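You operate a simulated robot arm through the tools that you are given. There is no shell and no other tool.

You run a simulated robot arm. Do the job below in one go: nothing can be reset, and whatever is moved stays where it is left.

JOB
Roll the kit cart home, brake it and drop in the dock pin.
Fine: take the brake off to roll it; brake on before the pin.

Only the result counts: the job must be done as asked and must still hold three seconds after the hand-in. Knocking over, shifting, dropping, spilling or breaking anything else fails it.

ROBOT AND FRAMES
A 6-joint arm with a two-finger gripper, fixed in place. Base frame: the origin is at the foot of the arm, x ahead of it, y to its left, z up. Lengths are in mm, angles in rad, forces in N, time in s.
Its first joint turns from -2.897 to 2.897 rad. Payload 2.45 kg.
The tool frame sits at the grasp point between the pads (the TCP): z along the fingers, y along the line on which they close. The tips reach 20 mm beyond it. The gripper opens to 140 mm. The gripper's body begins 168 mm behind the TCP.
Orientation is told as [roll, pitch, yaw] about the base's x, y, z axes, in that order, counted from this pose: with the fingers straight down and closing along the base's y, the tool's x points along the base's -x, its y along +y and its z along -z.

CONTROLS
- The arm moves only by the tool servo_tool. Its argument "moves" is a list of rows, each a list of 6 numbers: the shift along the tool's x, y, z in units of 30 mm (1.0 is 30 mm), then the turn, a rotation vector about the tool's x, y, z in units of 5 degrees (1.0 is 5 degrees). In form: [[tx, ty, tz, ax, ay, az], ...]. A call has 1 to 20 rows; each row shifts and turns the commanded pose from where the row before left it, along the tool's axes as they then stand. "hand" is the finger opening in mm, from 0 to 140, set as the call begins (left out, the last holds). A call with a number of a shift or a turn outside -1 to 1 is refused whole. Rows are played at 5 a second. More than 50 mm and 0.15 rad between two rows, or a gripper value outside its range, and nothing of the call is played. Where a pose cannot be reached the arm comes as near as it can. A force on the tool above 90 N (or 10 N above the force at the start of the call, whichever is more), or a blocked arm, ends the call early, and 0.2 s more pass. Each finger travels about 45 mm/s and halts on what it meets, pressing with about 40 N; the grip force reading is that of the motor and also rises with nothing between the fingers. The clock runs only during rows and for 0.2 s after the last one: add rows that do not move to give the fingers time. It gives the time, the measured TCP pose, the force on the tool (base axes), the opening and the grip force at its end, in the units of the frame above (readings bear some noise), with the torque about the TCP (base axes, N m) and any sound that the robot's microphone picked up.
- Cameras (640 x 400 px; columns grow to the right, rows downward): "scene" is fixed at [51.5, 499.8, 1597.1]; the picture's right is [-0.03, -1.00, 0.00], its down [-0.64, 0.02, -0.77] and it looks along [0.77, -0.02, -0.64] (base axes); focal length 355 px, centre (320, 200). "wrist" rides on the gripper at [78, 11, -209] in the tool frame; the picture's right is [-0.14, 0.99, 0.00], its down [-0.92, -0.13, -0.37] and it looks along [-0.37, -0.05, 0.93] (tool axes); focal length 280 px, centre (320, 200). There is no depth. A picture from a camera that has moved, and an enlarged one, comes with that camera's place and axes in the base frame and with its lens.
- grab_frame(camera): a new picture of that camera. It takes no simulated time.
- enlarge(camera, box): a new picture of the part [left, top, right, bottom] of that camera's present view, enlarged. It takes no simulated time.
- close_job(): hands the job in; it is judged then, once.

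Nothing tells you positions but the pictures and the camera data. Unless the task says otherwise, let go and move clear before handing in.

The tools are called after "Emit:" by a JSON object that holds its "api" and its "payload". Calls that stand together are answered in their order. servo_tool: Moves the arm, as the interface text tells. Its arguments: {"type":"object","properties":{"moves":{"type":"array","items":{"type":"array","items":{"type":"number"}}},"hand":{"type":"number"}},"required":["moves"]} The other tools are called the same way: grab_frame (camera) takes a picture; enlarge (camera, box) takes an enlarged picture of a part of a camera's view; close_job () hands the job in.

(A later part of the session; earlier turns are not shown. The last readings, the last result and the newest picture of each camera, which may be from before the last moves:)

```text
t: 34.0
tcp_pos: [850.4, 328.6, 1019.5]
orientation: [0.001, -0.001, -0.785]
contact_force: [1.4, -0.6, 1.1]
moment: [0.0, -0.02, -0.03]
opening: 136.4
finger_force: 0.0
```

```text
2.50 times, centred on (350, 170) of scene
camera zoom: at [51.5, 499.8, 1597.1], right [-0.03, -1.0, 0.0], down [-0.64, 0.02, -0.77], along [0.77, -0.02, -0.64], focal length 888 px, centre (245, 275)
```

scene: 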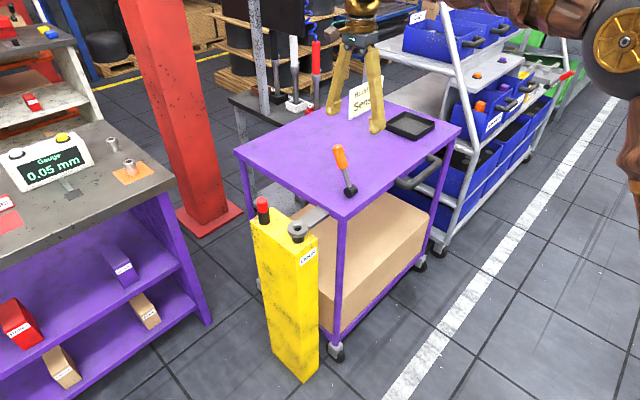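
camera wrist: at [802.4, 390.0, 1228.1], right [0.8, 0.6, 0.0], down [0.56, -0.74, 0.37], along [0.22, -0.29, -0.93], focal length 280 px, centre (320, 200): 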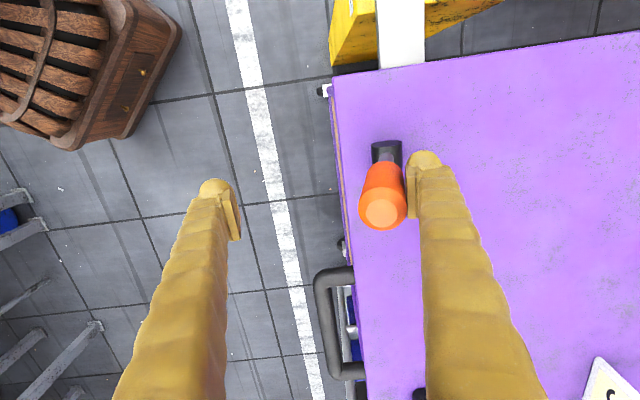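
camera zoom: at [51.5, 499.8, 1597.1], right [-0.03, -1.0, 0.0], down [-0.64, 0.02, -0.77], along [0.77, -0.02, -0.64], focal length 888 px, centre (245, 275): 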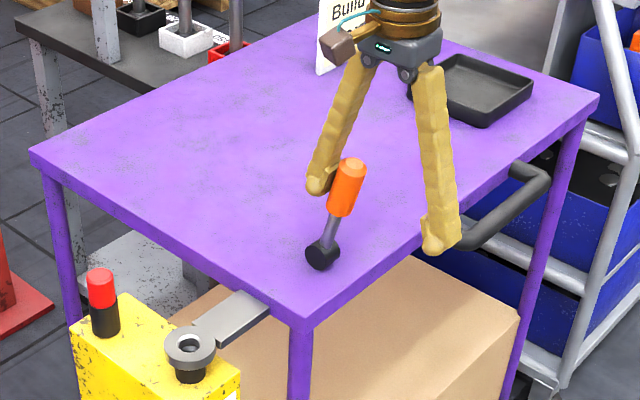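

The lever is past vertical and leaning back toward the handle. I'll keep going to its original angle and the end stop.

Emit:
{"api": "servo_tool", "payload": {"moves": [[0, -0.3, 0, 0, 0, 0], [0, -0.3, 0, 0, 0, 0], [0, -0.3, 0, 0, 0, 0], [0, 0, 0, 0, 0, 0]]}}

Emit:
{"api": "grab_frame", "payload": {"camera": "wrist"}}

Emit:
{"api": "enlarge", "payload": {"camera": "scene", "box": [270, 90, 430, 250]}}

```text
t: 35.0
tcp_pos: [831.6, 313.1, 1019.9]
orientation: [0.004, 0.001, -0.784]
contact_force: [35.0, 31.9, -2.0]
moment: [0.08, -0.08, 0.03]
opening: 140.3
finger_force: 3.5
```

```text
taken
camera wrist: at [783.4, 373.5, 1228.1], right [0.8, 0.6, 0.0], down [0.56, -0.74, 0.37], along [0.23, -0.29, -0.93], focal length 280 px, centre (320, 200)
```

wrist: 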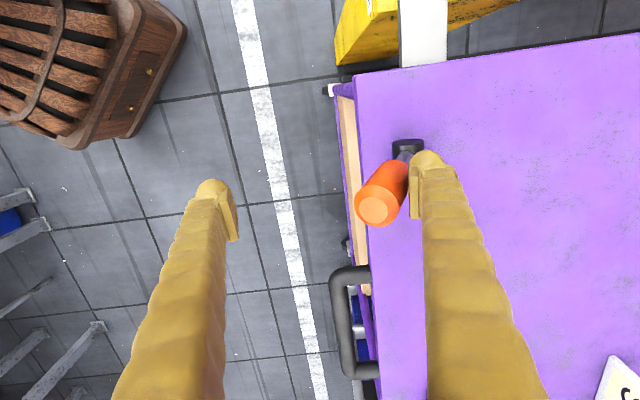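

```text
2.50 times, centred on (350, 170) of scene
camera zoom: at [51.5, 499.8, 1597.1], right [-0.03, -1.0, 0.0], down [-0.64, 0.02, -0.77], along [0.77, -0.02, -0.64], focal length 888 px, centre (245, 275)
```

zoom: 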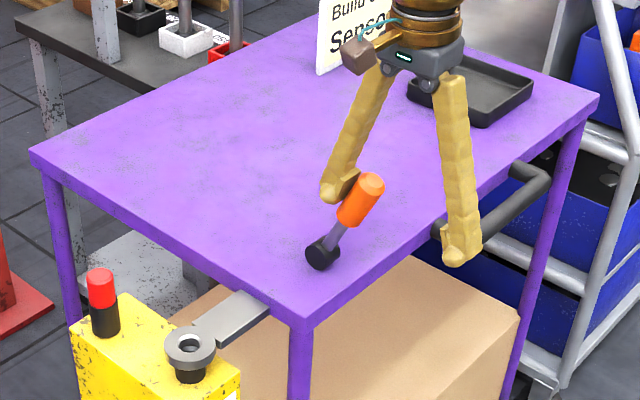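

The force rose to about 47 N at the lever's end stop and the cart didn't move, so the brake is on. I'll ease off the lever and lift away, then check the alignment of the eye.

Emit:
{"api": "servo_tool", "payload": {"moves": [[0, 0.5, 0, 0, 0, 0], [0, 0.4, 0, 0, 0, 0], [0, 0, -0.8, 0, 0, 0], [0, 0, -1, 0, 0, 0], [0, 0, -1, 0, 0, 0], [0, 0, -1, 0, 0, 0], [0, 0, -1, 0, 0, 0], [0, 0, 0, 0, 0, 0]]}}

Emit:
{"api": "enlarge", "payload": {"camera": "scene", "box": [270, 200, 350, 250]}}

Emit:
{"api": "grab_frame", "payload": {"camera": "scene"}}

Emit:
{"api": "grab_frame", "payload": {"camera": "wrist"}}

```text
t: 36.8
tcp_pos: [849.5, 328.9, 1161.7]
orientation: [-0.001, -0.001, -0.785]
contact_force: [0.8, 0.2, 0.8]
moment: [0.01, -0.03, 0.03]
opening: 135.7
finger_force: 0.0
```

```text
8.00 times, centred on (310, 225) of scene
camera zoom: at [51.5, 499.8, 1597.1], right [-0.03, -1.0, 0.0], down [-0.64, 0.02, -0.77], along [0.77, -0.02, -0.64], focal length 2842 px, centre (400, 0)
```

zoom: 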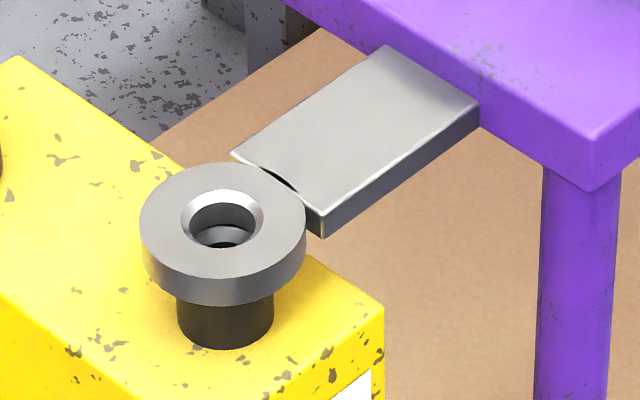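

```text
taken
```

scene: 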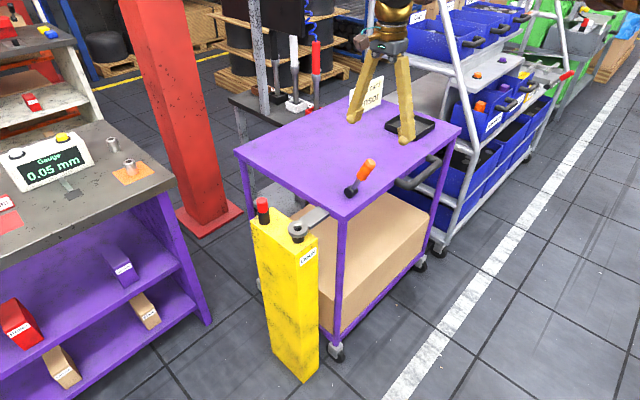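

```text
taken
camera wrist: at [802.4, 390.6, 1370.6], right [0.8, 0.6, 0.0], down [0.56, -0.74, 0.37], along [0.22, -0.29, -0.93], focal length 280 px, centre (320, 200)
```

wrist: 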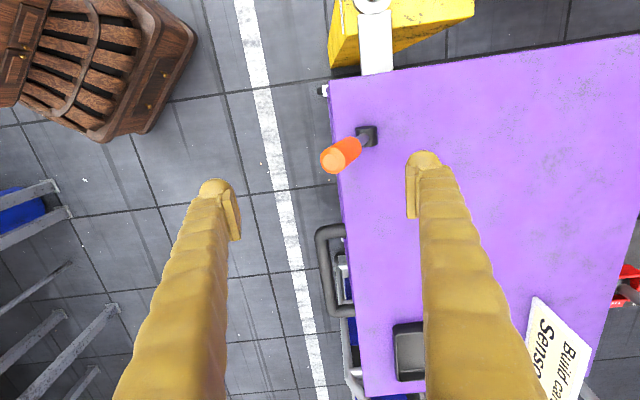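

The brake is re-engaged, with the lever back at its original angle, and the cart stayed within about 1 mm of home. Next is the red pin at about (857, 648, 927), so I'll turn the gripper to close tangentially there and move nearer for a look.

Emit:
{"api": "servo_tool", "payload": {"moves": [[0, 0, -0.5, 0, 0, -1], [0, 0, -0.5, 0, 0, -1], [0, 0, 0, 0, 0, -1], [0, 0, 0, 0, 0, -1], [0, 0, 0, 0, 0, -1], [0, 0, 0, 0, 0, -1], [0, 0, 0, 0, 0, -1], [0, 0, 0, 0, 0, -1], [0, 0, 0, 0, 0, -1], [0, 0, 0, 0, 0, -1], [0, 0, 0, 0, 0, -1], [0, 0, 0, 0, 0, -1], [0, 0, 0, 0, 0, -1], [0, 0, 0, 0, 0, -1], [0, 0, 0, 0, 0, -1], [0, 0, 0, 0, 0, -1], [0, 0, 0, 0, 0, -0.43], [0, 0, 0, 0, 0, 0]], "hand": 80}}

Emit:
{"api": "servo_tool", "payload": {"moves": [[-0.31, 0.925, 0, 0, 0, 0], [-0.31, 0.925, 0, 0, 0, 0], [-0.31, 0.925, 0, 0, 0, 0], [-0.31, 0.925, 0, 0, 0, 0], [-0.31, 0.925, 0, 0, 0, 0], [-0.31, 0.925, 0, 0, 0, 0], [-0.31, 0.925, 0, 0, 0, 0], [-0.31, 0.925, 0, 0, 0, 0], [-0.31, 0.925, 0, 0, 0, 0], [0, 0, 0, 0, 0, 0]]}}

Emit:
{"api": "grab_frame", "payload": {"camera": "wrist"}}

Emit:
{"api": "grab_frame", "payload": {"camera": "scene"}}

```text
t: 40.6
tcp_pos: [849.4, 329.9, 1193.8]
orientation: [0.001, 0.0, 0.65]
contact_force: [-0.1, 0.0, 0.3]
moment: [-0.01, 0.04, 0.02]
opening: 80.0
finger_force: 0.1
```

```text
t: 42.8
tcp_pos: [765.1, 577.9, 1192.4]
orientation: [0.0, -0.001, 0.649]
contact_force: [-0.7, -1.2, 0.3]
moment: [0.0, -0.01, -0.01]
opening: 79.8
finger_force: 0.0
```

```text
taken
camera wrist: at [695.4, 537.6, 1401.5], right [-0.49, 0.87, 0.0], down [0.81, 0.45, 0.37], along [0.32, 0.18, -0.93], focal length 280 px, centre (320, 200)
```

wrist: 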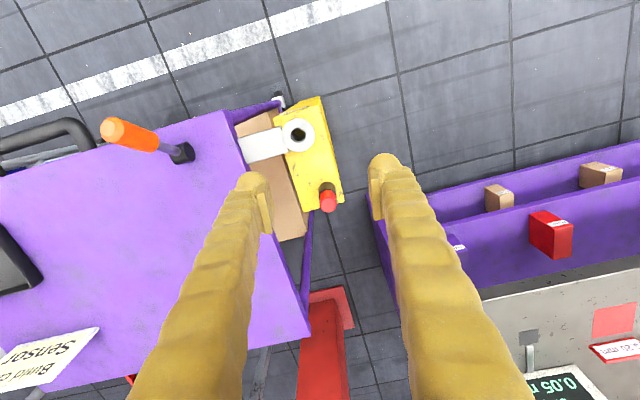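

```text
taken
```

scene: 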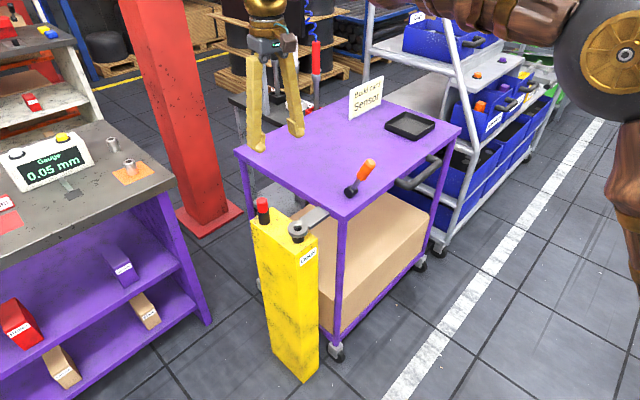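

The pin top triangulates to about (855, 647, 930), a radius of about 1072 mm. I'll test whether the tool can reach that far while pointing straight down.

Emit:
{"api": "servo_tool", "payload": {"moves": [[-0.8, 0, 0, 0, 0, 0], [-0.8, 0, 0, 0, 0, 0], [-0.8, 0, 0, 0, 0, 0], [-0.8, 0, 0, 0, 0, 0], [0, 0, 0, 0, 0, 0]]}}

Emit:
{"api": "grab_frame", "payload": {"camera": "wrist"}}

```text
t: 44.0
tcp_pos: [842.6, 636.3, 1194.3]
orientation: [-0.001, 0.0, 0.649]
contact_force: [-0.3, 0.5, 0.6]
moment: [-0.02, -0.01, -0.02]
opening: 79.8
finger_force: 0.1
```

```text
taken
camera wrist: at [773.5, 596.2, 1401.4], right [-0.49, 0.87, 0.0], down [0.81, 0.45, 0.37], along [0.32, 0.18, -0.93], focal length 280 px, centre (320, 200)
```

wrist: 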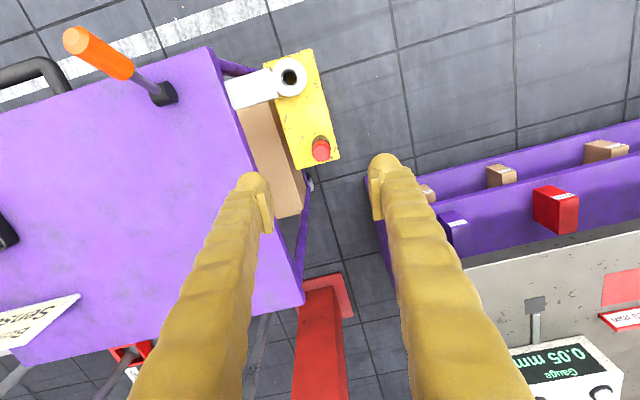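

The arm reached a radius of 1056 mm pointing straight down, so the pin is reachable without tilting. I'll move over it and come lower to refine its position.

Emit:
{"api": "servo_tool", "payload": {"moves": [[-0.7, 0, 0, 0, 0, 0], [0, 0, 0.9, 0, 0, 0], [0, 0, 0.9, 0, 0, 0], [0, 0, 0.9, 0, 0, 0], [0, 0, 0.9, 0, 0, 0], [0, 0, 0.7, 0, 0, 0], [0, 0, 0, 0, 0, 0]]}}

Emit:
{"api": "grab_frame", "payload": {"camera": "wrist"}}

Emit:
{"api": "enlarge", "payload": {"camera": "scene", "box": [210, 130, 330, 250]}}

```text
t: 45.6
tcp_pos: [859.6, 651.2, 1064.8]
orientation: [0.0, -0.001, 0.65]
contact_force: [0.3, 0.2, 0.3]
moment: [-0.04, 0.01, -0.01]
opening: 79.9
finger_force: 0.1
```

```text
taken
camera wrist: at [790.3, 610.8, 1273.1], right [-0.49, 0.87, 0.0], down [0.81, 0.45, 0.37], along [0.32, 0.18, -0.93], focal length 280 px, centre (320, 200)
```

wrist: 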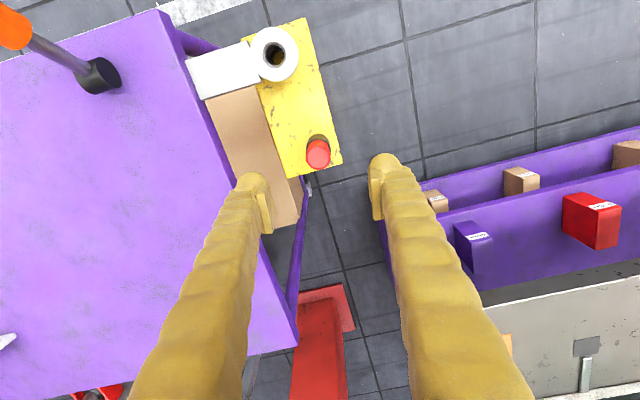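

```text
3.33 times, centred on (270, 190) of scene
camera zoom: at [51.5, 499.8, 1597.1], right [-0.03, -1.0, 0.0], down [-0.64, 0.02, -0.77], along [0.77, -0.02, -0.64], focal length 1184 px, centre (487, 233)
```

zoom: 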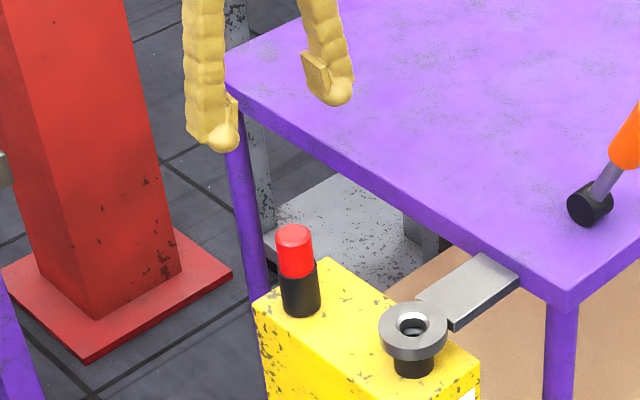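

The pin top refines to a radius of about 1077 mm and z of about 925, so the gripper is nearly centred on it. I'll descend to just above the pin and look again.

Emit:
{"api": "servo_tool", "payload": {"moves": [[0, -0.08, 0.9, 0, 0, 0], [0, 0, 0.9, 0, 0, 0], [0, 0, 0.9, 0, 0, 0], [0, 0, 0.5, 0, 0, 0], [0, 0, 0, 0, 0, 0]]}}

Emit:
{"api": "grab_frame", "payload": {"camera": "wrist"}}

Emit:
{"api": "enlarge", "payload": {"camera": "scene", "box": [230, 160, 310, 240]}}

```text
t: 46.8
tcp_pos: [861.3, 648.0, 969.1]
orientation: [-0.001, 0.001, 0.649]
contact_force: [-0.5, 0.2, 0.6]
moment: [0.01, -0.01, 0.03]
opening: 80.0
finger_force: 0.0
```

```text
taken
camera wrist: at [792.0, 608.1, 1177.3], right [-0.49, 0.87, 0.0], down [0.81, 0.45, 0.37], along [0.32, 0.18, -0.93], focal length 280 px, centre (320, 200)
```

wrist: 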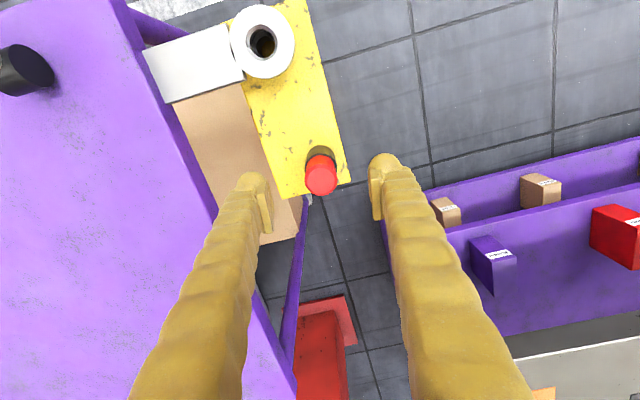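

```text
5.00 times, centred on (270, 200) of scene
camera zoom: at [51.5, 499.8, 1597.1], right [-0.03, -1.0, 0.0], down [-0.64, 0.02, -0.77], along [0.77, -0.02, -0.64], focal length 1776 px, centre (570, 200)
```

zoom: 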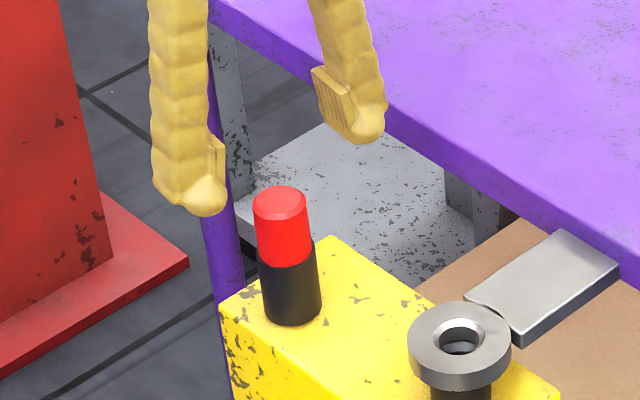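

The pin is centred between the open fingers, with its red head spanning roughly z 881–925. I'll descend to TCP z ≈ 910 and close on it.

Emit:
{"api": "servo_tool", "payload": {"moves": [[0, 0, 0.7, 0, 0, 0], [0, 0, 0.7, 0, 0, 0], [0, 0, 0.57, 0, 0, 0], [0, 0, 0, 0, 0, 0]]}}

Emit:
{"api": "grab_frame", "payload": {"camera": "wrist"}}

Emit:
{"api": "enlarge", "payload": {"camera": "scene", "box": [230, 160, 310, 240]}}

```text
t: 47.8
tcp_pos: [859.7, 648.9, 909.7]
orientation: [-0.001, 0.0, 0.649]
contact_force: [-0.2, -0.2, 0.2]
moment: [-0.01, -0.05, -0.01]
opening: 79.9
finger_force: 0.1
```

```text
taken
camera wrist: at [791.7, 608.3, 1118.0], right [-0.49, 0.87, 0.0], down [0.81, 0.45, 0.37], along [0.32, 0.18, -0.93], focal length 280 px, centre (320, 200)
```

wrist: 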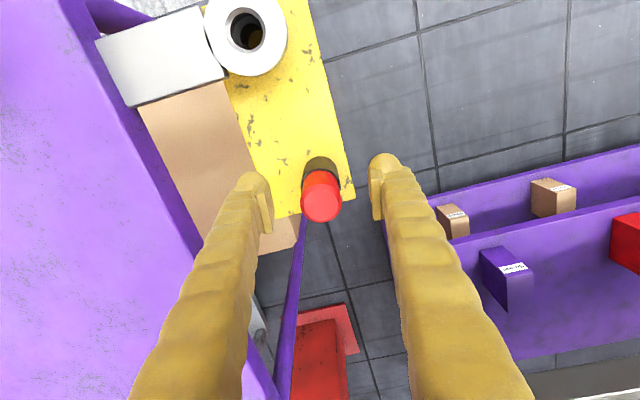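

```text
5.00 times, centred on (270, 200) of scene
camera zoom: at [51.5, 499.8, 1597.1], right [-0.03, -1.0, 0.0], down [-0.64, 0.02, -0.77], along [0.77, -0.02, -0.64], focal length 1776 px, centre (570, 200)
```

zoom: 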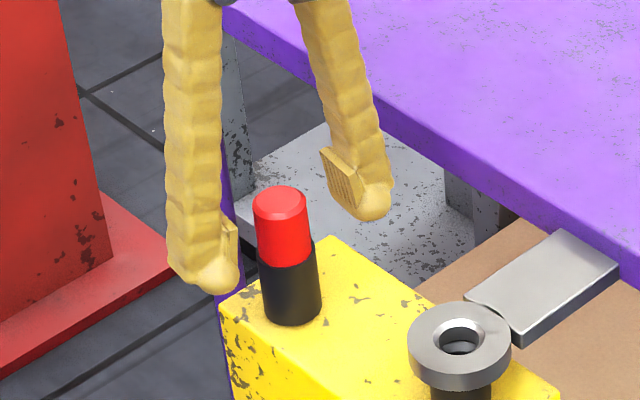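

The fingers bracket the red head above the holder rim, so I'll close on it.

Emit:
{"api": "servo_tool", "payload": {"moves": [[0, 0, 0, 0, 0, 0], [0, 0, 0, 0, 0, 0], [0, 0, 0, 0, 0, 0], [0, 0, 0, 0, 0, 0], [0, 0, 0, 0, 0, 0], [0, 0, 0, 0, 0, 0]], "hand": 0}}

Emit:
{"api": "grab_frame", "payload": {"camera": "wrist"}}

Emit:
{"api": "enlarge", "payload": {"camera": "scene", "box": [230, 160, 310, 240]}}

```text
t: 49.2
tcp_pos: [860.1, 649.4, 909.9]
orientation: [0.0, -0.002, 0.651]
contact_force: [0.4, 0.3, -0.3]
moment: [0.03, 0.0, -0.02]
opening: 30.3
finger_force: 39.9
```

```text
taken
camera wrist: at [791.7, 608.3, 1118.0], right [-0.49, 0.87, 0.0], down [0.81, 0.45, 0.37], along [0.32, 0.18, -0.93], focal length 280 px, centre (320, 200)
```

wrist: 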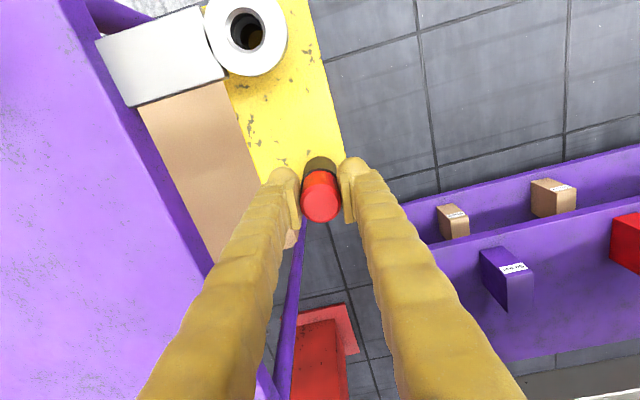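

```text
5.00 times, centred on (270, 200) of scene
camera zoom: at [51.5, 499.8, 1597.1], right [-0.03, -1.0, 0.0], down [-0.64, 0.02, -0.77], along [0.77, -0.02, -0.64], focal length 1776 px, centre (570, 200)
```

zoom: 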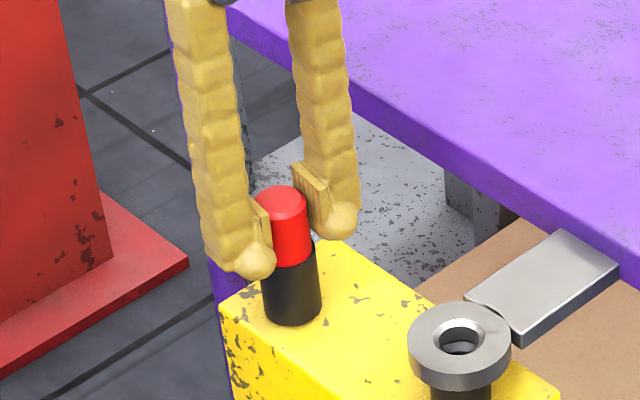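

The pin is gripped: the opening is 30.3 mm at 40 N. I'll lift straight up.

Emit:
{"api": "servo_tool", "payload": {"moves": [[0, 0, -0.3, 0, 0, 0], [0, 0, -0.4, 0, 0, 0], [0, 0, -0.5, 0, 0, 0], [0, 0, -0.6, 0, 0, 0], [0, 0, -0.6, 0, 0, 0], [0, 0, -0.6, 0, 0, 0], [0, 0, -0.6, 0, 0, 0], [0, 0, -0.4, 0, 0, 0], [0, 0, 0, 0, 0, 0]]}}

Emit:
{"api": "grab_frame", "payload": {"camera": "wrist"}}

Emit:
{"api": "enlarge", "payload": {"camera": "scene", "box": [210, 120, 330, 240]}}

```text
t: 51.2
tcp_pos: [859.1, 649.8, 1027.7]
orientation: [0.0, 0.0, 0.65]
contact_force: [0.6, 0.6, -1.1]
moment: [0.02, 0.02, -0.01]
opening: 30.3
finger_force: 40.5
```

```text
taken
camera wrist: at [790.5, 608.5, 1236.9], right [-0.49, 0.87, 0.0], down [0.81, 0.45, 0.37], along [0.32, 0.18, -0.93], focal length 280 px, centre (320, 200)
```

wrist: 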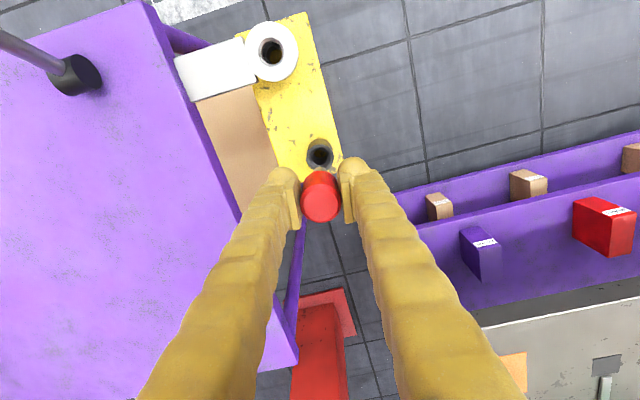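

```text
3.33 times, centred on (270, 180) of scene
camera zoom: at [51.5, 499.8, 1597.1], right [-0.03, -1.0, 0.0], down [-0.64, 0.02, -0.77], along [0.77, -0.02, -0.64], focal length 1184 px, centre (487, 267)
```

zoom: 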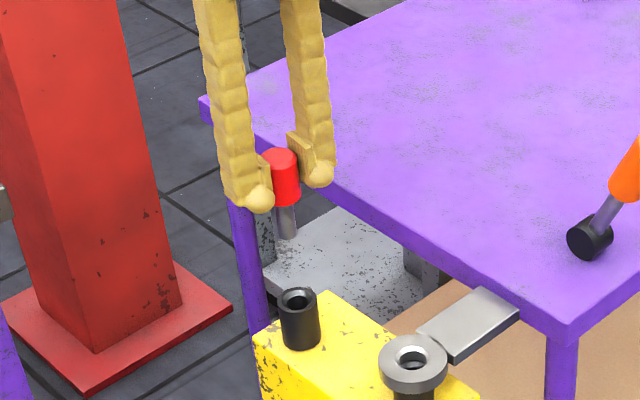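

The pin is out, with a grey shaft about 38 mm long, and its empty holder is visible. The TCP shift I need is simply the holder-to-eye offset, so I'll zoom in to measure it.

Emit:
{"api": "enlarge", "payload": {"camera": "wrist", "box": [220, 0, 380, 200]}}

Emit:
{"api": "enlarge", "payload": {"camera": "scene", "box": [250, 190, 330, 240]}}

```text
2.00 times, centred on (300, 100) of wrist
camera zoom: at [790.5, 608.5, 1236.9], right [-0.49, 0.87, 0.0], down [0.81, 0.45, 0.37], along [0.32, 0.18, -0.93], focal length 561 px, centre (360, 400)
```

zoom: 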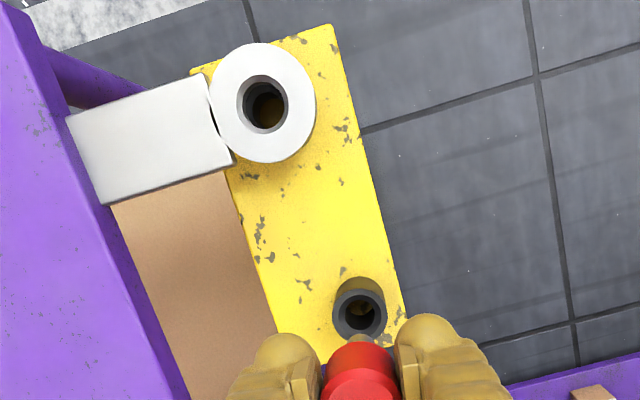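

```text
8.00 times, centred on (290, 215) of scene
camera zoom: at [51.5, 499.8, 1597.1], right [-0.03, -1.0, 0.0], down [-0.64, 0.02, -0.77], along [0.77, -0.02, -0.64], focal length 2842 px, centre (560, 80)
```

zoom: 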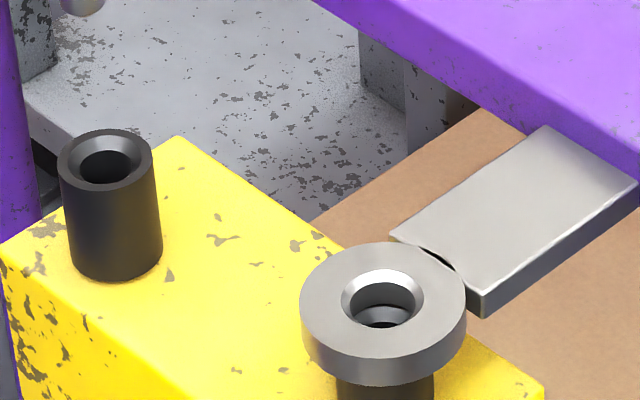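

The holder-to-eye offset comes out at about (−77.6, −106.0) mm in base axes. I'll move the pin over the eye by that offset at constant height, then check that the eye appears at the same wrist-camera pixel the holder did.

Emit:
{"api": "servo_tool", "payload": {"moves": [[0.6995, -0.2083, 0, 0, 0, 0], [0.6995, -0.2083, 0, 0, 0, 0], [0.6995, -0.2083, 0, 0, 0, 0], [0.6995, -0.2083, 0, 0, 0, 0], [0.6995, -0.2083, 0, 0, 0, 0], [0.6995, -0.2083, 0, 0, 0, 0], [0, 0, 0, 0, 0, 0], [0, 0, 0, 0, 0, 0]]}}

Emit:
{"api": "enlarge", "payload": {"camera": "wrist", "box": [220, 0, 380, 200]}}

Emit:
{"api": "enlarge", "payload": {"camera": "scene", "box": [250, 150, 350, 250]}}

```text
t: 53.0
tcp_pos: [782.3, 543.8, 1026.6]
orientation: [0.001, 0.0, 0.648]
contact_force: [0.2, -0.2, -1.2]
moment: [0.02, 0.02, 0.01]
opening: 30.1
finger_force: 40.2
```

```text
2.00 times, centred on (300, 100) of wrist
camera zoom: at [713.3, 501.9, 1235.6], right [-0.49, 0.87, 0.0], down [0.81, 0.45, 0.37], along [0.32, 0.18, -0.93], focal length 561 px, centre (360, 400)
```

zoom: 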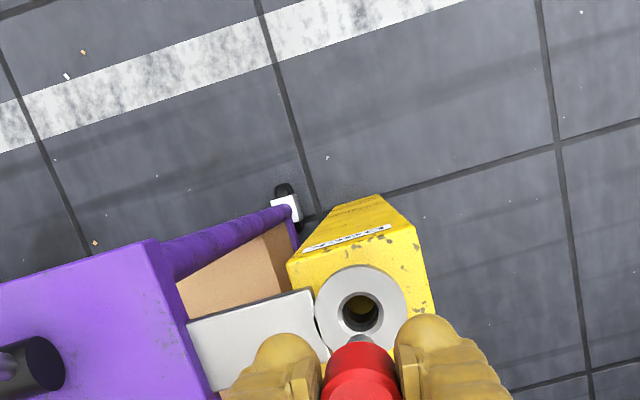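

```text
4.00 times, centred on (300, 200) of scene
camera zoom: at [51.5, 499.8, 1597.1], right [-0.03, -1.0, 0.0], down [-0.64, 0.02, -0.77], along [0.77, -0.02, -0.64], focal length 1421 px, centre (400, 200)
```

zoom: 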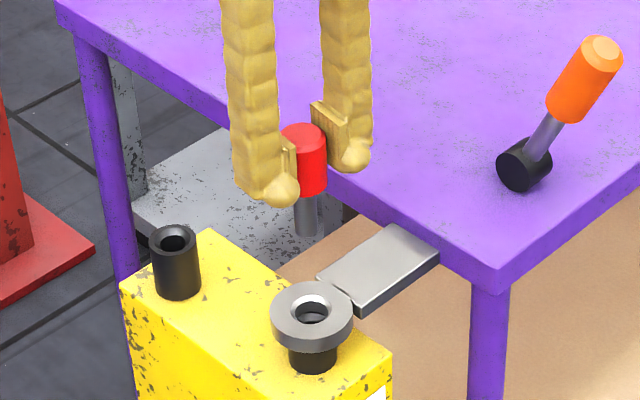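

The eye now appears almost exactly where the holder did. I'll zoom in further to fine-tune.

Emit:
{"api": "enlarge", "payload": {"camera": "wrist", "box": [280, 120, 360, 200]}}

Emit:
{"api": "enlarge", "payload": {"camera": "scene", "box": [275, 180, 325, 240]}}

```text
5.00 times, centred on (320, 160) of wrist
camera zoom: at [713.3, 501.9, 1235.6], right [-0.49, 0.87, 0.0], down [0.81, 0.45, 0.37], along [0.32, 0.18, -0.93], focal length 1402 px, centre (320, 400)
```

zoom: 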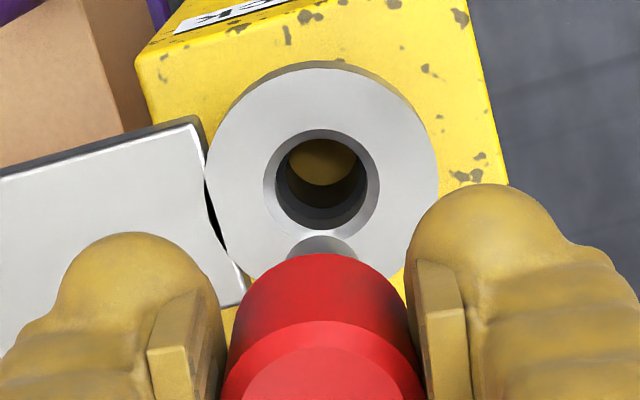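

```text
6.67 times, centred on (300, 210) of scene
camera zoom: at [51.5, 499.8, 1597.1], right [-0.03, -1.0, 0.0], down [-0.64, 0.02, -0.77], along [0.77, -0.02, -0.64], focal length 2368 px, centre (453, 133)
```

zoom: 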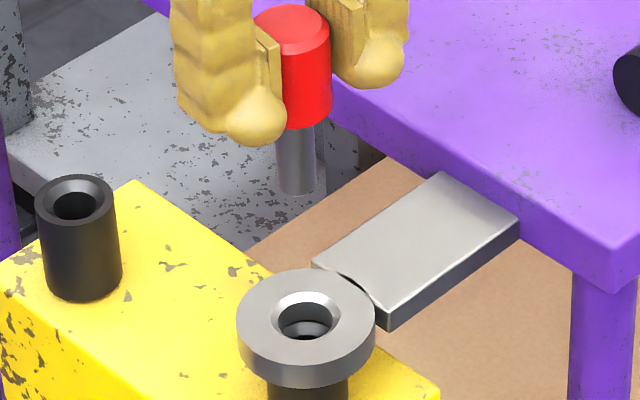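

The eye and holder pixels agree to about 0.3 px, and the scene view agrees to within 1 mm. I'll lower to just above the eye and check once more.

Emit:
{"api": "servo_tool", "payload": {"moves": [[0, 0, 0.7, 0, 0, 0], [0, 0, 0.7, 0, 0, 0], [0, 0, 0.6, 0, 0, 0], [0, 0, 0, 0, 0, 0], [0, 0, 0, 0, 0, 0]]}}

Emit:
{"api": "enlarge", "payload": {"camera": "wrist", "box": [270, 100, 370, 200]}}

Emit:
{"api": "enlarge", "payload": {"camera": "scene", "box": [275, 180, 325, 240]}}

```text
t: 54.2
tcp_pos: [781.3, 541.6, 968.0]
orientation: [0.001, -0.001, 0.649]
contact_force: [-0.8, 0.2, -1.5]
moment: [0.01, -0.01, 0.0]
opening: 29.8
finger_force: 40.0
```

```text
4.00 times, centred on (320, 150) of wrist
camera zoom: at [714.1, 502.2, 1176.7], right [-0.49, 0.87, 0.0], down [0.81, 0.45, 0.37], along [0.32, 0.18, -0.93], focal length 1122 px, centre (320, 400)
```

zoom: 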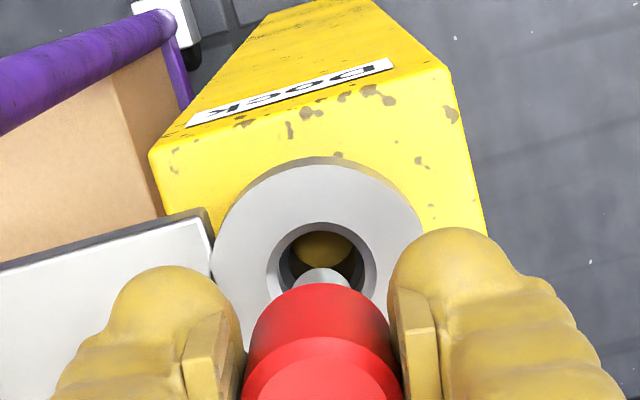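

```text
6.67 times, centred on (300, 210) of scene
camera zoom: at [51.5, 499.8, 1597.1], right [-0.03, -1.0, 0.0], down [-0.64, 0.02, -0.77], along [0.77, -0.02, -0.64], focal length 2368 px, centre (453, 133)
```

zoom: 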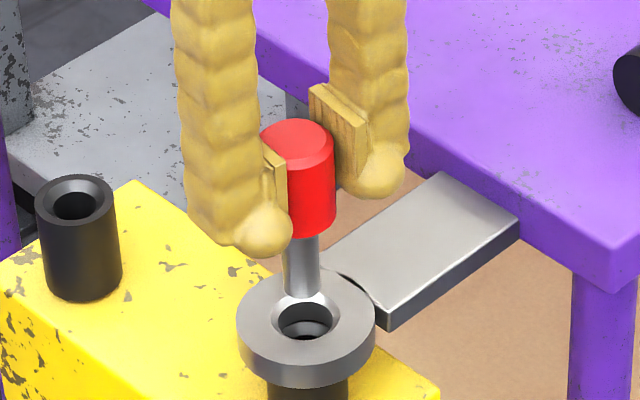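

Both views suggest the pin is about 2–3 mm too far outward radially. I'll shift it 2.3 mm inward, drop a few millimetres and re-check.

Emit:
{"api": "servo_tool", "payload": {"moves": [[0.077, 0, 0, 0, 0, 0], [0, 0, 0.13, 0, 0, 0], [0, 0, 0.13, 0, 0, 0], [0, 0, 0, 0, 0, 0], [0, 0, 0, 0, 0, 0]]}}

Emit:
{"api": "enlarge", "payload": {"camera": "wrist", "box": [280, 120, 360, 200]}}

Emit:
{"api": "enlarge", "payload": {"camera": "scene", "box": [280, 205, 320, 245]}}

```text
t: 55.4
tcp_pos: [780.0, 540.5, 960.8]
orientation: [0.001, 0.0, 0.648]
contact_force: [0.0, 0.2, -1.5]
moment: [0.0, 0.0, 0.01]
opening: 30.1
finger_force: 40.5
```

```text
5.00 times, centred on (320, 160) of wrist
camera zoom: at [712.1, 500.5, 1169.3], right [-0.49, 0.87, 0.0], down [0.81, 0.45, 0.37], along [0.32, 0.18, -0.93], focal length 1402 px, centre (320, 400)
```

zoom: 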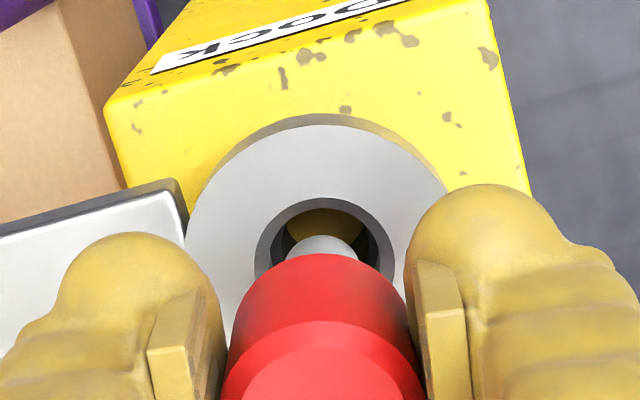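

```text
10.00 times, centred on (300, 225) of scene
camera zoom: at [51.5, 499.8, 1597.1], right [-0.03, -1.0, 0.0], down [-0.64, 0.02, -0.77], along [0.77, -0.02, -0.64], focal length 3552 px, centre (520, -50)
```

zoom: 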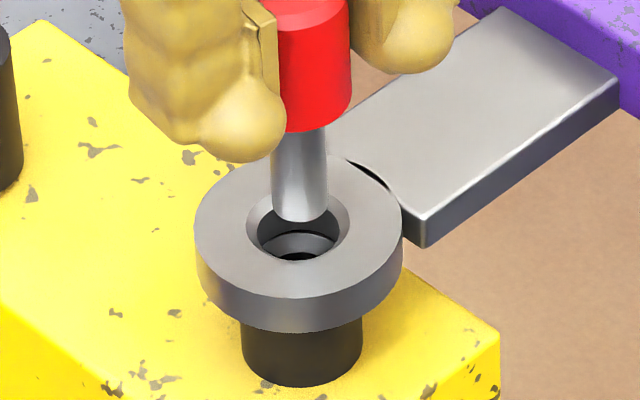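

The shaft is now within about 0.7 mm of the eye's centre in both views. I'll lower it slowly.

Emit:
{"api": "servo_tool", "payload": {"moves": [[0, 0, 0.1, 0, 0, 0], [0, 0, 0.1, 0, 0, 0], [0, 0, 0.1, 0, 0, 0], [0, 0, 0.1, 0, 0, 0], [0, 0, 0.1, 0, 0, 0], [0, 0, 0, 0, 0, 0]]}}

Emit:
{"api": "enlarge", "payload": {"camera": "scene", "box": [280, 205, 320, 245]}}

Emit:
{"api": "enlarge", "payload": {"camera": "wrist", "box": [280, 120, 360, 200]}}

```text
t: 56.8
tcp_pos: [781.0, 541.1, 945.9]
orientation: [0.0, -0.002, 0.648]
contact_force: [-0.2, -0.8, -1.6]
moment: [0.03, 0.02, -0.01]
opening: 30.0
finger_force: 39.9
```

```text
10.00 times, centred on (300, 225) of scene
camera zoom: at [51.5, 499.8, 1597.1], right [-0.03, -1.0, 0.0], down [-0.64, 0.02, -0.77], along [0.77, -0.02, -0.64], focal length 3552 px, centre (520, -50)
```

zoom: 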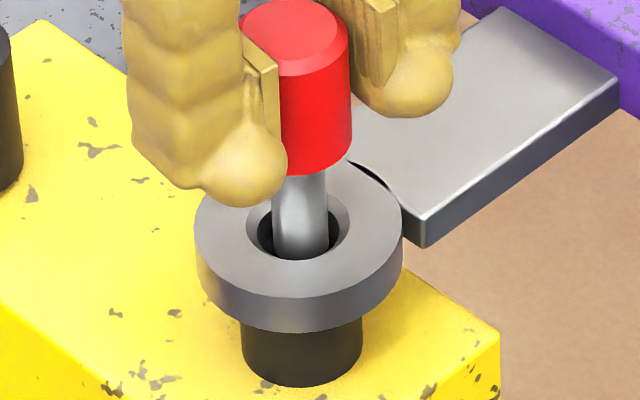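

```text
5.00 times, centred on (320, 160) of wrist
camera zoom: at [711.3, 500.9, 1153.7], right [-0.49, 0.87, 0.0], down [0.81, 0.45, 0.37], along [0.32, 0.18, -0.93], focal length 1402 px, centre (320, 400)
```

zoom: 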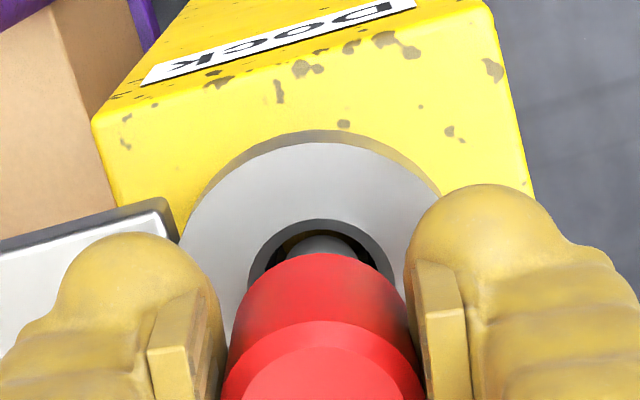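

The shaft is inside the eye, well centred and without contact. I'll continue down toward the dock socket.

Emit:
{"api": "servo_tool", "payload": {"moves": [[0, 0, 0.1, 0, 0, 0], [0, 0, 0.1, 0, 0, 0], [0, 0, 0.1, 0, 0, 0], [0, 0, 0.1, 0, 0, 0], [0, 0, 0, 0, 0, 0]]}}

Emit:
{"api": "enlarge", "payload": {"camera": "scene", "box": [280, 205, 320, 245]}}

```text
t: 58.0
tcp_pos: [779.3, 540.4, 934.2]
orientation: [0.0, 0.001, 0.649]
contact_force: [-0.1, 0.7, -2.2]
moment: [-0.05, 0.01, -0.04]
opening: 30.1
finger_force: 40.2
```

```text
10.00 times, centred on (300, 225) of scene
camera zoom: at [51.5, 499.8, 1597.1], right [-0.03, -1.0, 0.0], down [-0.64, 0.02, -0.77], along [0.77, -0.02, -0.64], focal length 3552 px, centre (520, -50)
```

zoom: 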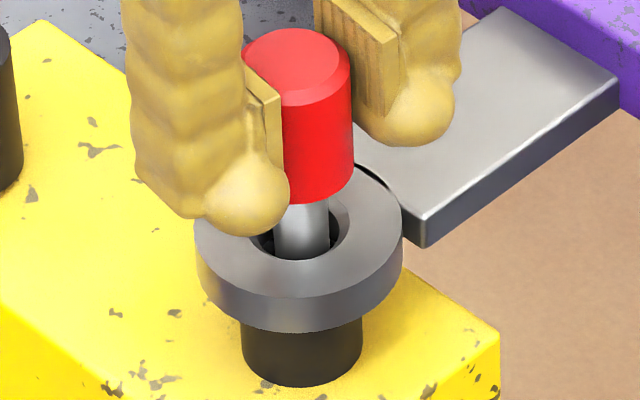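

There is still no contact, so I'll continue in small steps.

Emit:
{"api": "servo_tool", "payload": {"moves": [[0, 0, 0.08, 0, 0, 0], [0, 0, 0.08, 0, 0, 0], [0, 0, 0.08, 0, 0, 0], [0, 0, 0.08, 0, 0, 0], [0, 0, 0, 0, 0, 0]]}}

Emit:
{"api": "enlarge", "payload": {"camera": "scene", "box": [280, 205, 320, 245]}}

```text
t: 59.2
tcp_pos: [780.3, 542.1, 925.4]
orientation: [0.0, 0.0, 0.649]
contact_force: [1.3, 0.1, -0.1]
moment: [0.06, -0.01, 0.06]
opening: 29.7
finger_force: 40.2
```

```text
10.00 times, centred on (300, 225) of scene
camera zoom: at [51.5, 499.8, 1597.1], right [-0.03, -1.0, 0.0], down [-0.64, 0.02, -0.77], along [0.77, -0.02, -0.64], focal length 3552 px, centre (520, -50)
```

zoom: 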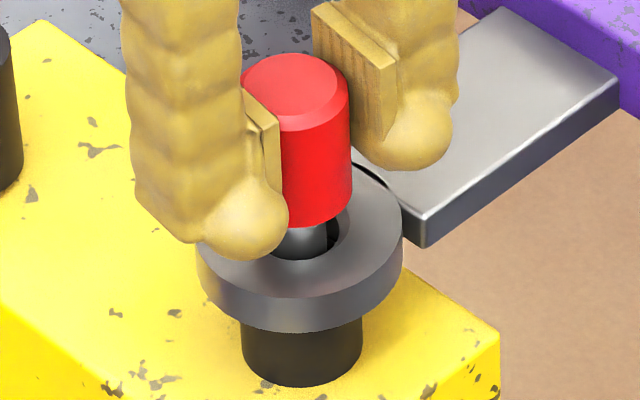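

The pin is almost seated and contact is only about 1–2 N. I'll keep easing it down.

Emit:
{"api": "servo_tool", "payload": {"moves": [[0, 0, 0.07, 0, 0, 0], [0, 0, 0.07, 0, 0, 0], [0, 0, 0.07, 0, 0, 0], [0, 0, 0, 0, 0, 0]]}}

Emit:
{"api": "enlarge", "payload": {"camera": "scene", "box": [280, 205, 320, 245]}}

```text
t: 60.2
tcp_pos: [780.7, 542.9, 918.4]
orientation: [0.0, 0.001, 0.65]
contact_force: [3.5, 3.6, 0.0]
moment: [0.16, -0.2, 0.04]
opening: 29.9
finger_force: 40.2
```

```text
10.00 times, centred on (300, 225) of scene
camera zoom: at [51.5, 499.8, 1597.1], right [-0.03, -1.0, 0.0], down [-0.64, 0.02, -0.77], along [0.77, -0.02, -0.64], focal length 3552 px, centre (520, -50)
```

zoom: 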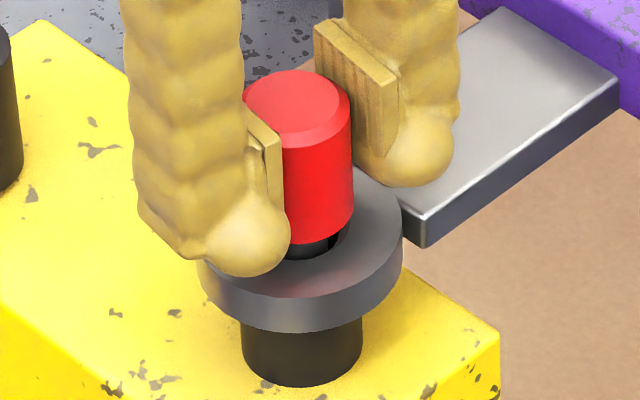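

A sideways force of about 5 N along (+x, +y) says the shaft is touching the socket wall. I'll shift about 1 mm that way to relieve it, then continue down.

Emit:
{"api": "servo_tool", "payload": {"moves": [[-0.035, 0.005, 0, 0, 0, 0], [0, 0, 0, 0, 0, 0]]}}

Emit:
{"api": "servo_tool", "payload": {"moves": [[0, 0, 0.06, 0, 0, 0], [0, 0, 0.06, 0, 0, 0], [0, 0, 0, 0, 0, 0]]}}

Emit:
{"api": "enlarge", "payload": {"camera": "scene", "box": [280, 205, 320, 245]}}

```text
t: 60.8
tcp_pos: [782.3, 542.7, 917.5]
orientation: [-0.001, 0.0, 0.649]
contact_force: [-0.8, -1.6, -0.8]
moment: [0.0, 0.01, -0.03]
opening: 30.1
finger_force: 40.1
```

```text
t: 61.6
tcp_pos: [780.5, 541.6, 915.5]
orientation: [0.002, -0.001, 0.649]
contact_force: [-0.3, 0.9, -0.9]
moment: [-0.01, -0.01, -0.02]
opening: 29.9
finger_force: 40.0
```

```text
10.00 times, centred on (300, 225) of scene
camera zoom: at [51.5, 499.8, 1597.1], right [-0.03, -1.0, 0.0], down [-0.64, 0.02, -0.77], along [0.77, -0.02, -0.64], focal length 3552 px, centre (520, -50)
```

zoom: 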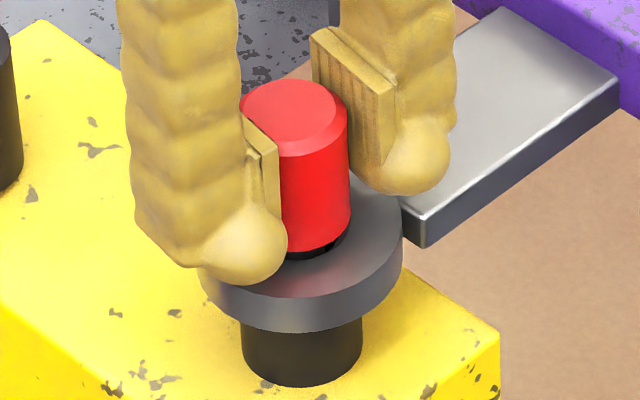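

The side force is gone and only a small gap remains, so I'll lower the last few millimetres.

Emit:
{"api": "servo_tool", "payload": {"moves": [[0, 0, 0.05, 0, 0, 0], [0, 0, 0.05, 0, 0, 0], [0, 0, 0, 0, 0, 0]]}}

Emit:
{"api": "enlarge", "payload": {"camera": "scene", "box": [280, 205, 320, 245]}}

Emit:
{"api": "servo_tool", "payload": {"moves": [[0, 0, 0.04, 0, 0, 0], [0, 0, 0, 0, 0, 0]]}}

Emit:
{"api": "enlarge", "payload": {"camera": "scene", "box": [280, 205, 320, 245]}}

```text
t: 62.4
tcp_pos: [780.6, 541.9, 911.0]
orientation: [0.0, 0.0, 0.648]
contact_force: [-0.3, 0.4, -1.4]
moment: [-0.02, -0.01, -0.02]
opening: 30.1
finger_force: 40.3
```

```text
10.00 times, centred on (300, 225) of scene
camera zoom: at [51.5, 499.8, 1597.1], right [-0.03, -1.0, 0.0], down [-0.64, 0.02, -0.77], along [0.77, -0.02, -0.64], focal length 3552 px, centre (520, -50)
```

zoom: 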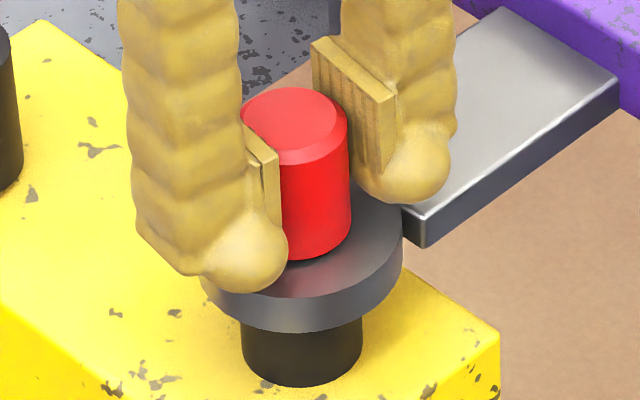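

```text
t: 63.0
tcp_pos: [781.0, 542.1, 910.6]
orientation: [0.0, -0.001, 0.649]
contact_force: [-0.1, 0.6, -1.1]
moment: [0.0, -0.02, -0.01]
opening: 30.0
finger_force: 39.8
```

```text
10.00 times, centred on (300, 225) of scene
camera zoom: at [51.5, 499.8, 1597.1], right [-0.03, -1.0, 0.0], down [-0.64, 0.02, -0.77], along [0.77, -0.02, -0.64], focal length 3552 px, centre (520, -50)
```

zoom: 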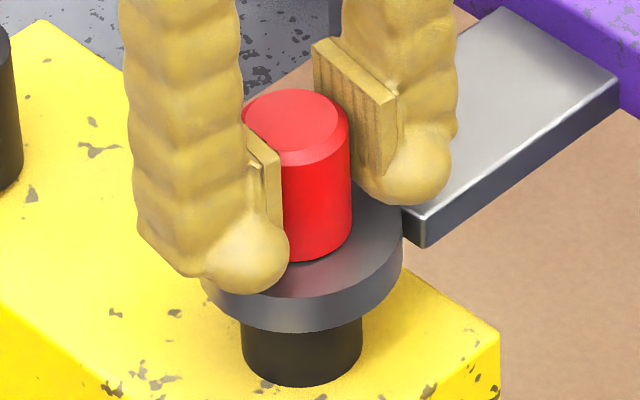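

The head is almost flush on the eye, so I'll press slightly further to feel for seating.

Emit:
{"api": "servo_tool", "payload": {"moves": [[0, 0, 0.04, 0, 0, 0], [0, 0, 0.04, 0, 0, 0], [0, 0, 0, 0, 0, 0]]}}

Emit:
{"api": "enlarge", "payload": {"camera": "scene", "box": [280, 205, 320, 245]}}

```text
t: 63.8
tcp_pos: [781.2, 542.6, 908.9]
orientation: [-0.001, -0.001, 0.649]
contact_force: [2.9, -3.8, 17.9]
moment: [-0.18, 0.08, 0.11]
opening: 29.9
finger_force: 39.4
```

```text
10.00 times, centred on (300, 225) of scene
camera zoom: at [51.5, 499.8, 1597.1], right [-0.03, -1.0, 0.0], down [-0.64, 0.02, -0.77], along [0.77, -0.02, -0.64], focal length 3552 px, centre (520, -50)
```

zoom: 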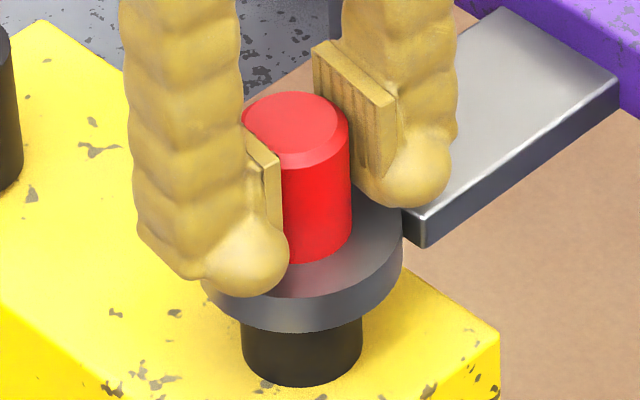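

The vertical force rose to 18 N at TCP z 909, the same height at which the pin sat in its holder, so it's seated. I'll unload by about 1 mm and release.

Emit:
{"api": "servo_tool", "payload": {"moves": [[0, 0, -0.05, 0, 0, 0], [0, 0, 0, 0, 0, 0]]}}

Emit:
{"api": "servo_tool", "payload": {"moves": [[0, 0, 0, 0, 0, 0], [0, 0, 0, 0, 0, 0], [0, 0, 0, 0, 0, 0], [0, 0, 0, 0, 0, 0]], "hand": 64}}

Emit:
{"api": "enlarge", "payload": {"camera": "scene", "box": [270, 195, 330, 255]}}

Emit:
{"api": "grab_frame", "payload": {"camera": "wrist"}}

```text
t: 64.4
tcp_pos: [780.6, 543.2, 908.7]
orientation: [0.0, 0.0, 0.65]
contact_force: [3.4, 0.2, 9.7]
moment: [0.01, -0.03, -0.01]
opening: 30.0
finger_force: 40.0
```

```text
t: 65.4
tcp_pos: [780.9, 541.3, 909.7]
orientation: [0.0, 0.0, 0.648]
contact_force: [-0.1, 0.6, 0.1]
moment: [0.01, 0.01, 0.02]
opening: 64.2
finger_force: 0.0
```

```text
6.67 times, centred on (300, 225) of scene
camera zoom: at [51.5, 499.8, 1597.1], right [-0.03, -1.0, 0.0], down [-0.64, 0.02, -0.77], along [0.77, -0.02, -0.64], focal length 2368 px, centre (453, 33)
```

zoom: 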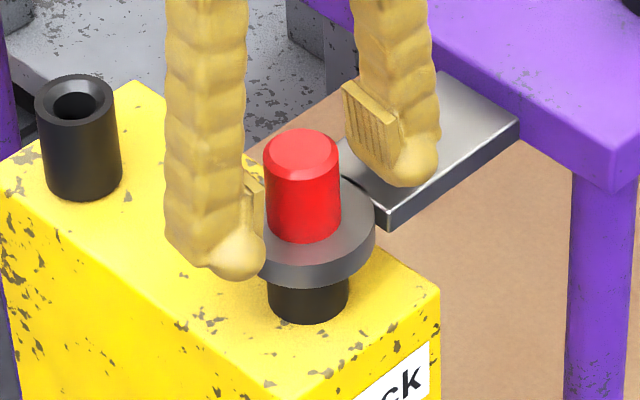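

```text
taken
camera wrist: at [712.0, 502.0, 1118.1], right [-0.49, 0.87, 0.0], down [0.81, 0.45, 0.37], along [0.32, 0.18, -0.93], focal length 280 px, centre (320, 200)
```

wrist: 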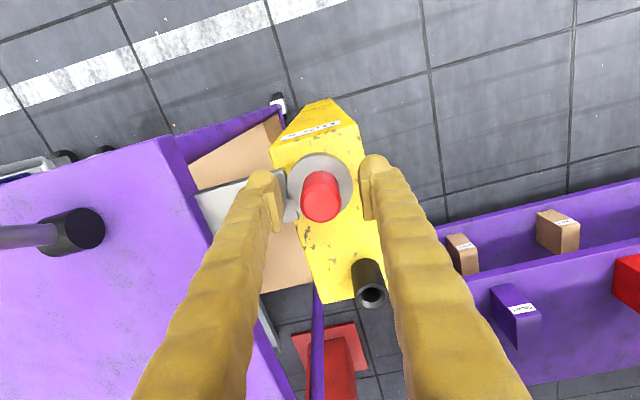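

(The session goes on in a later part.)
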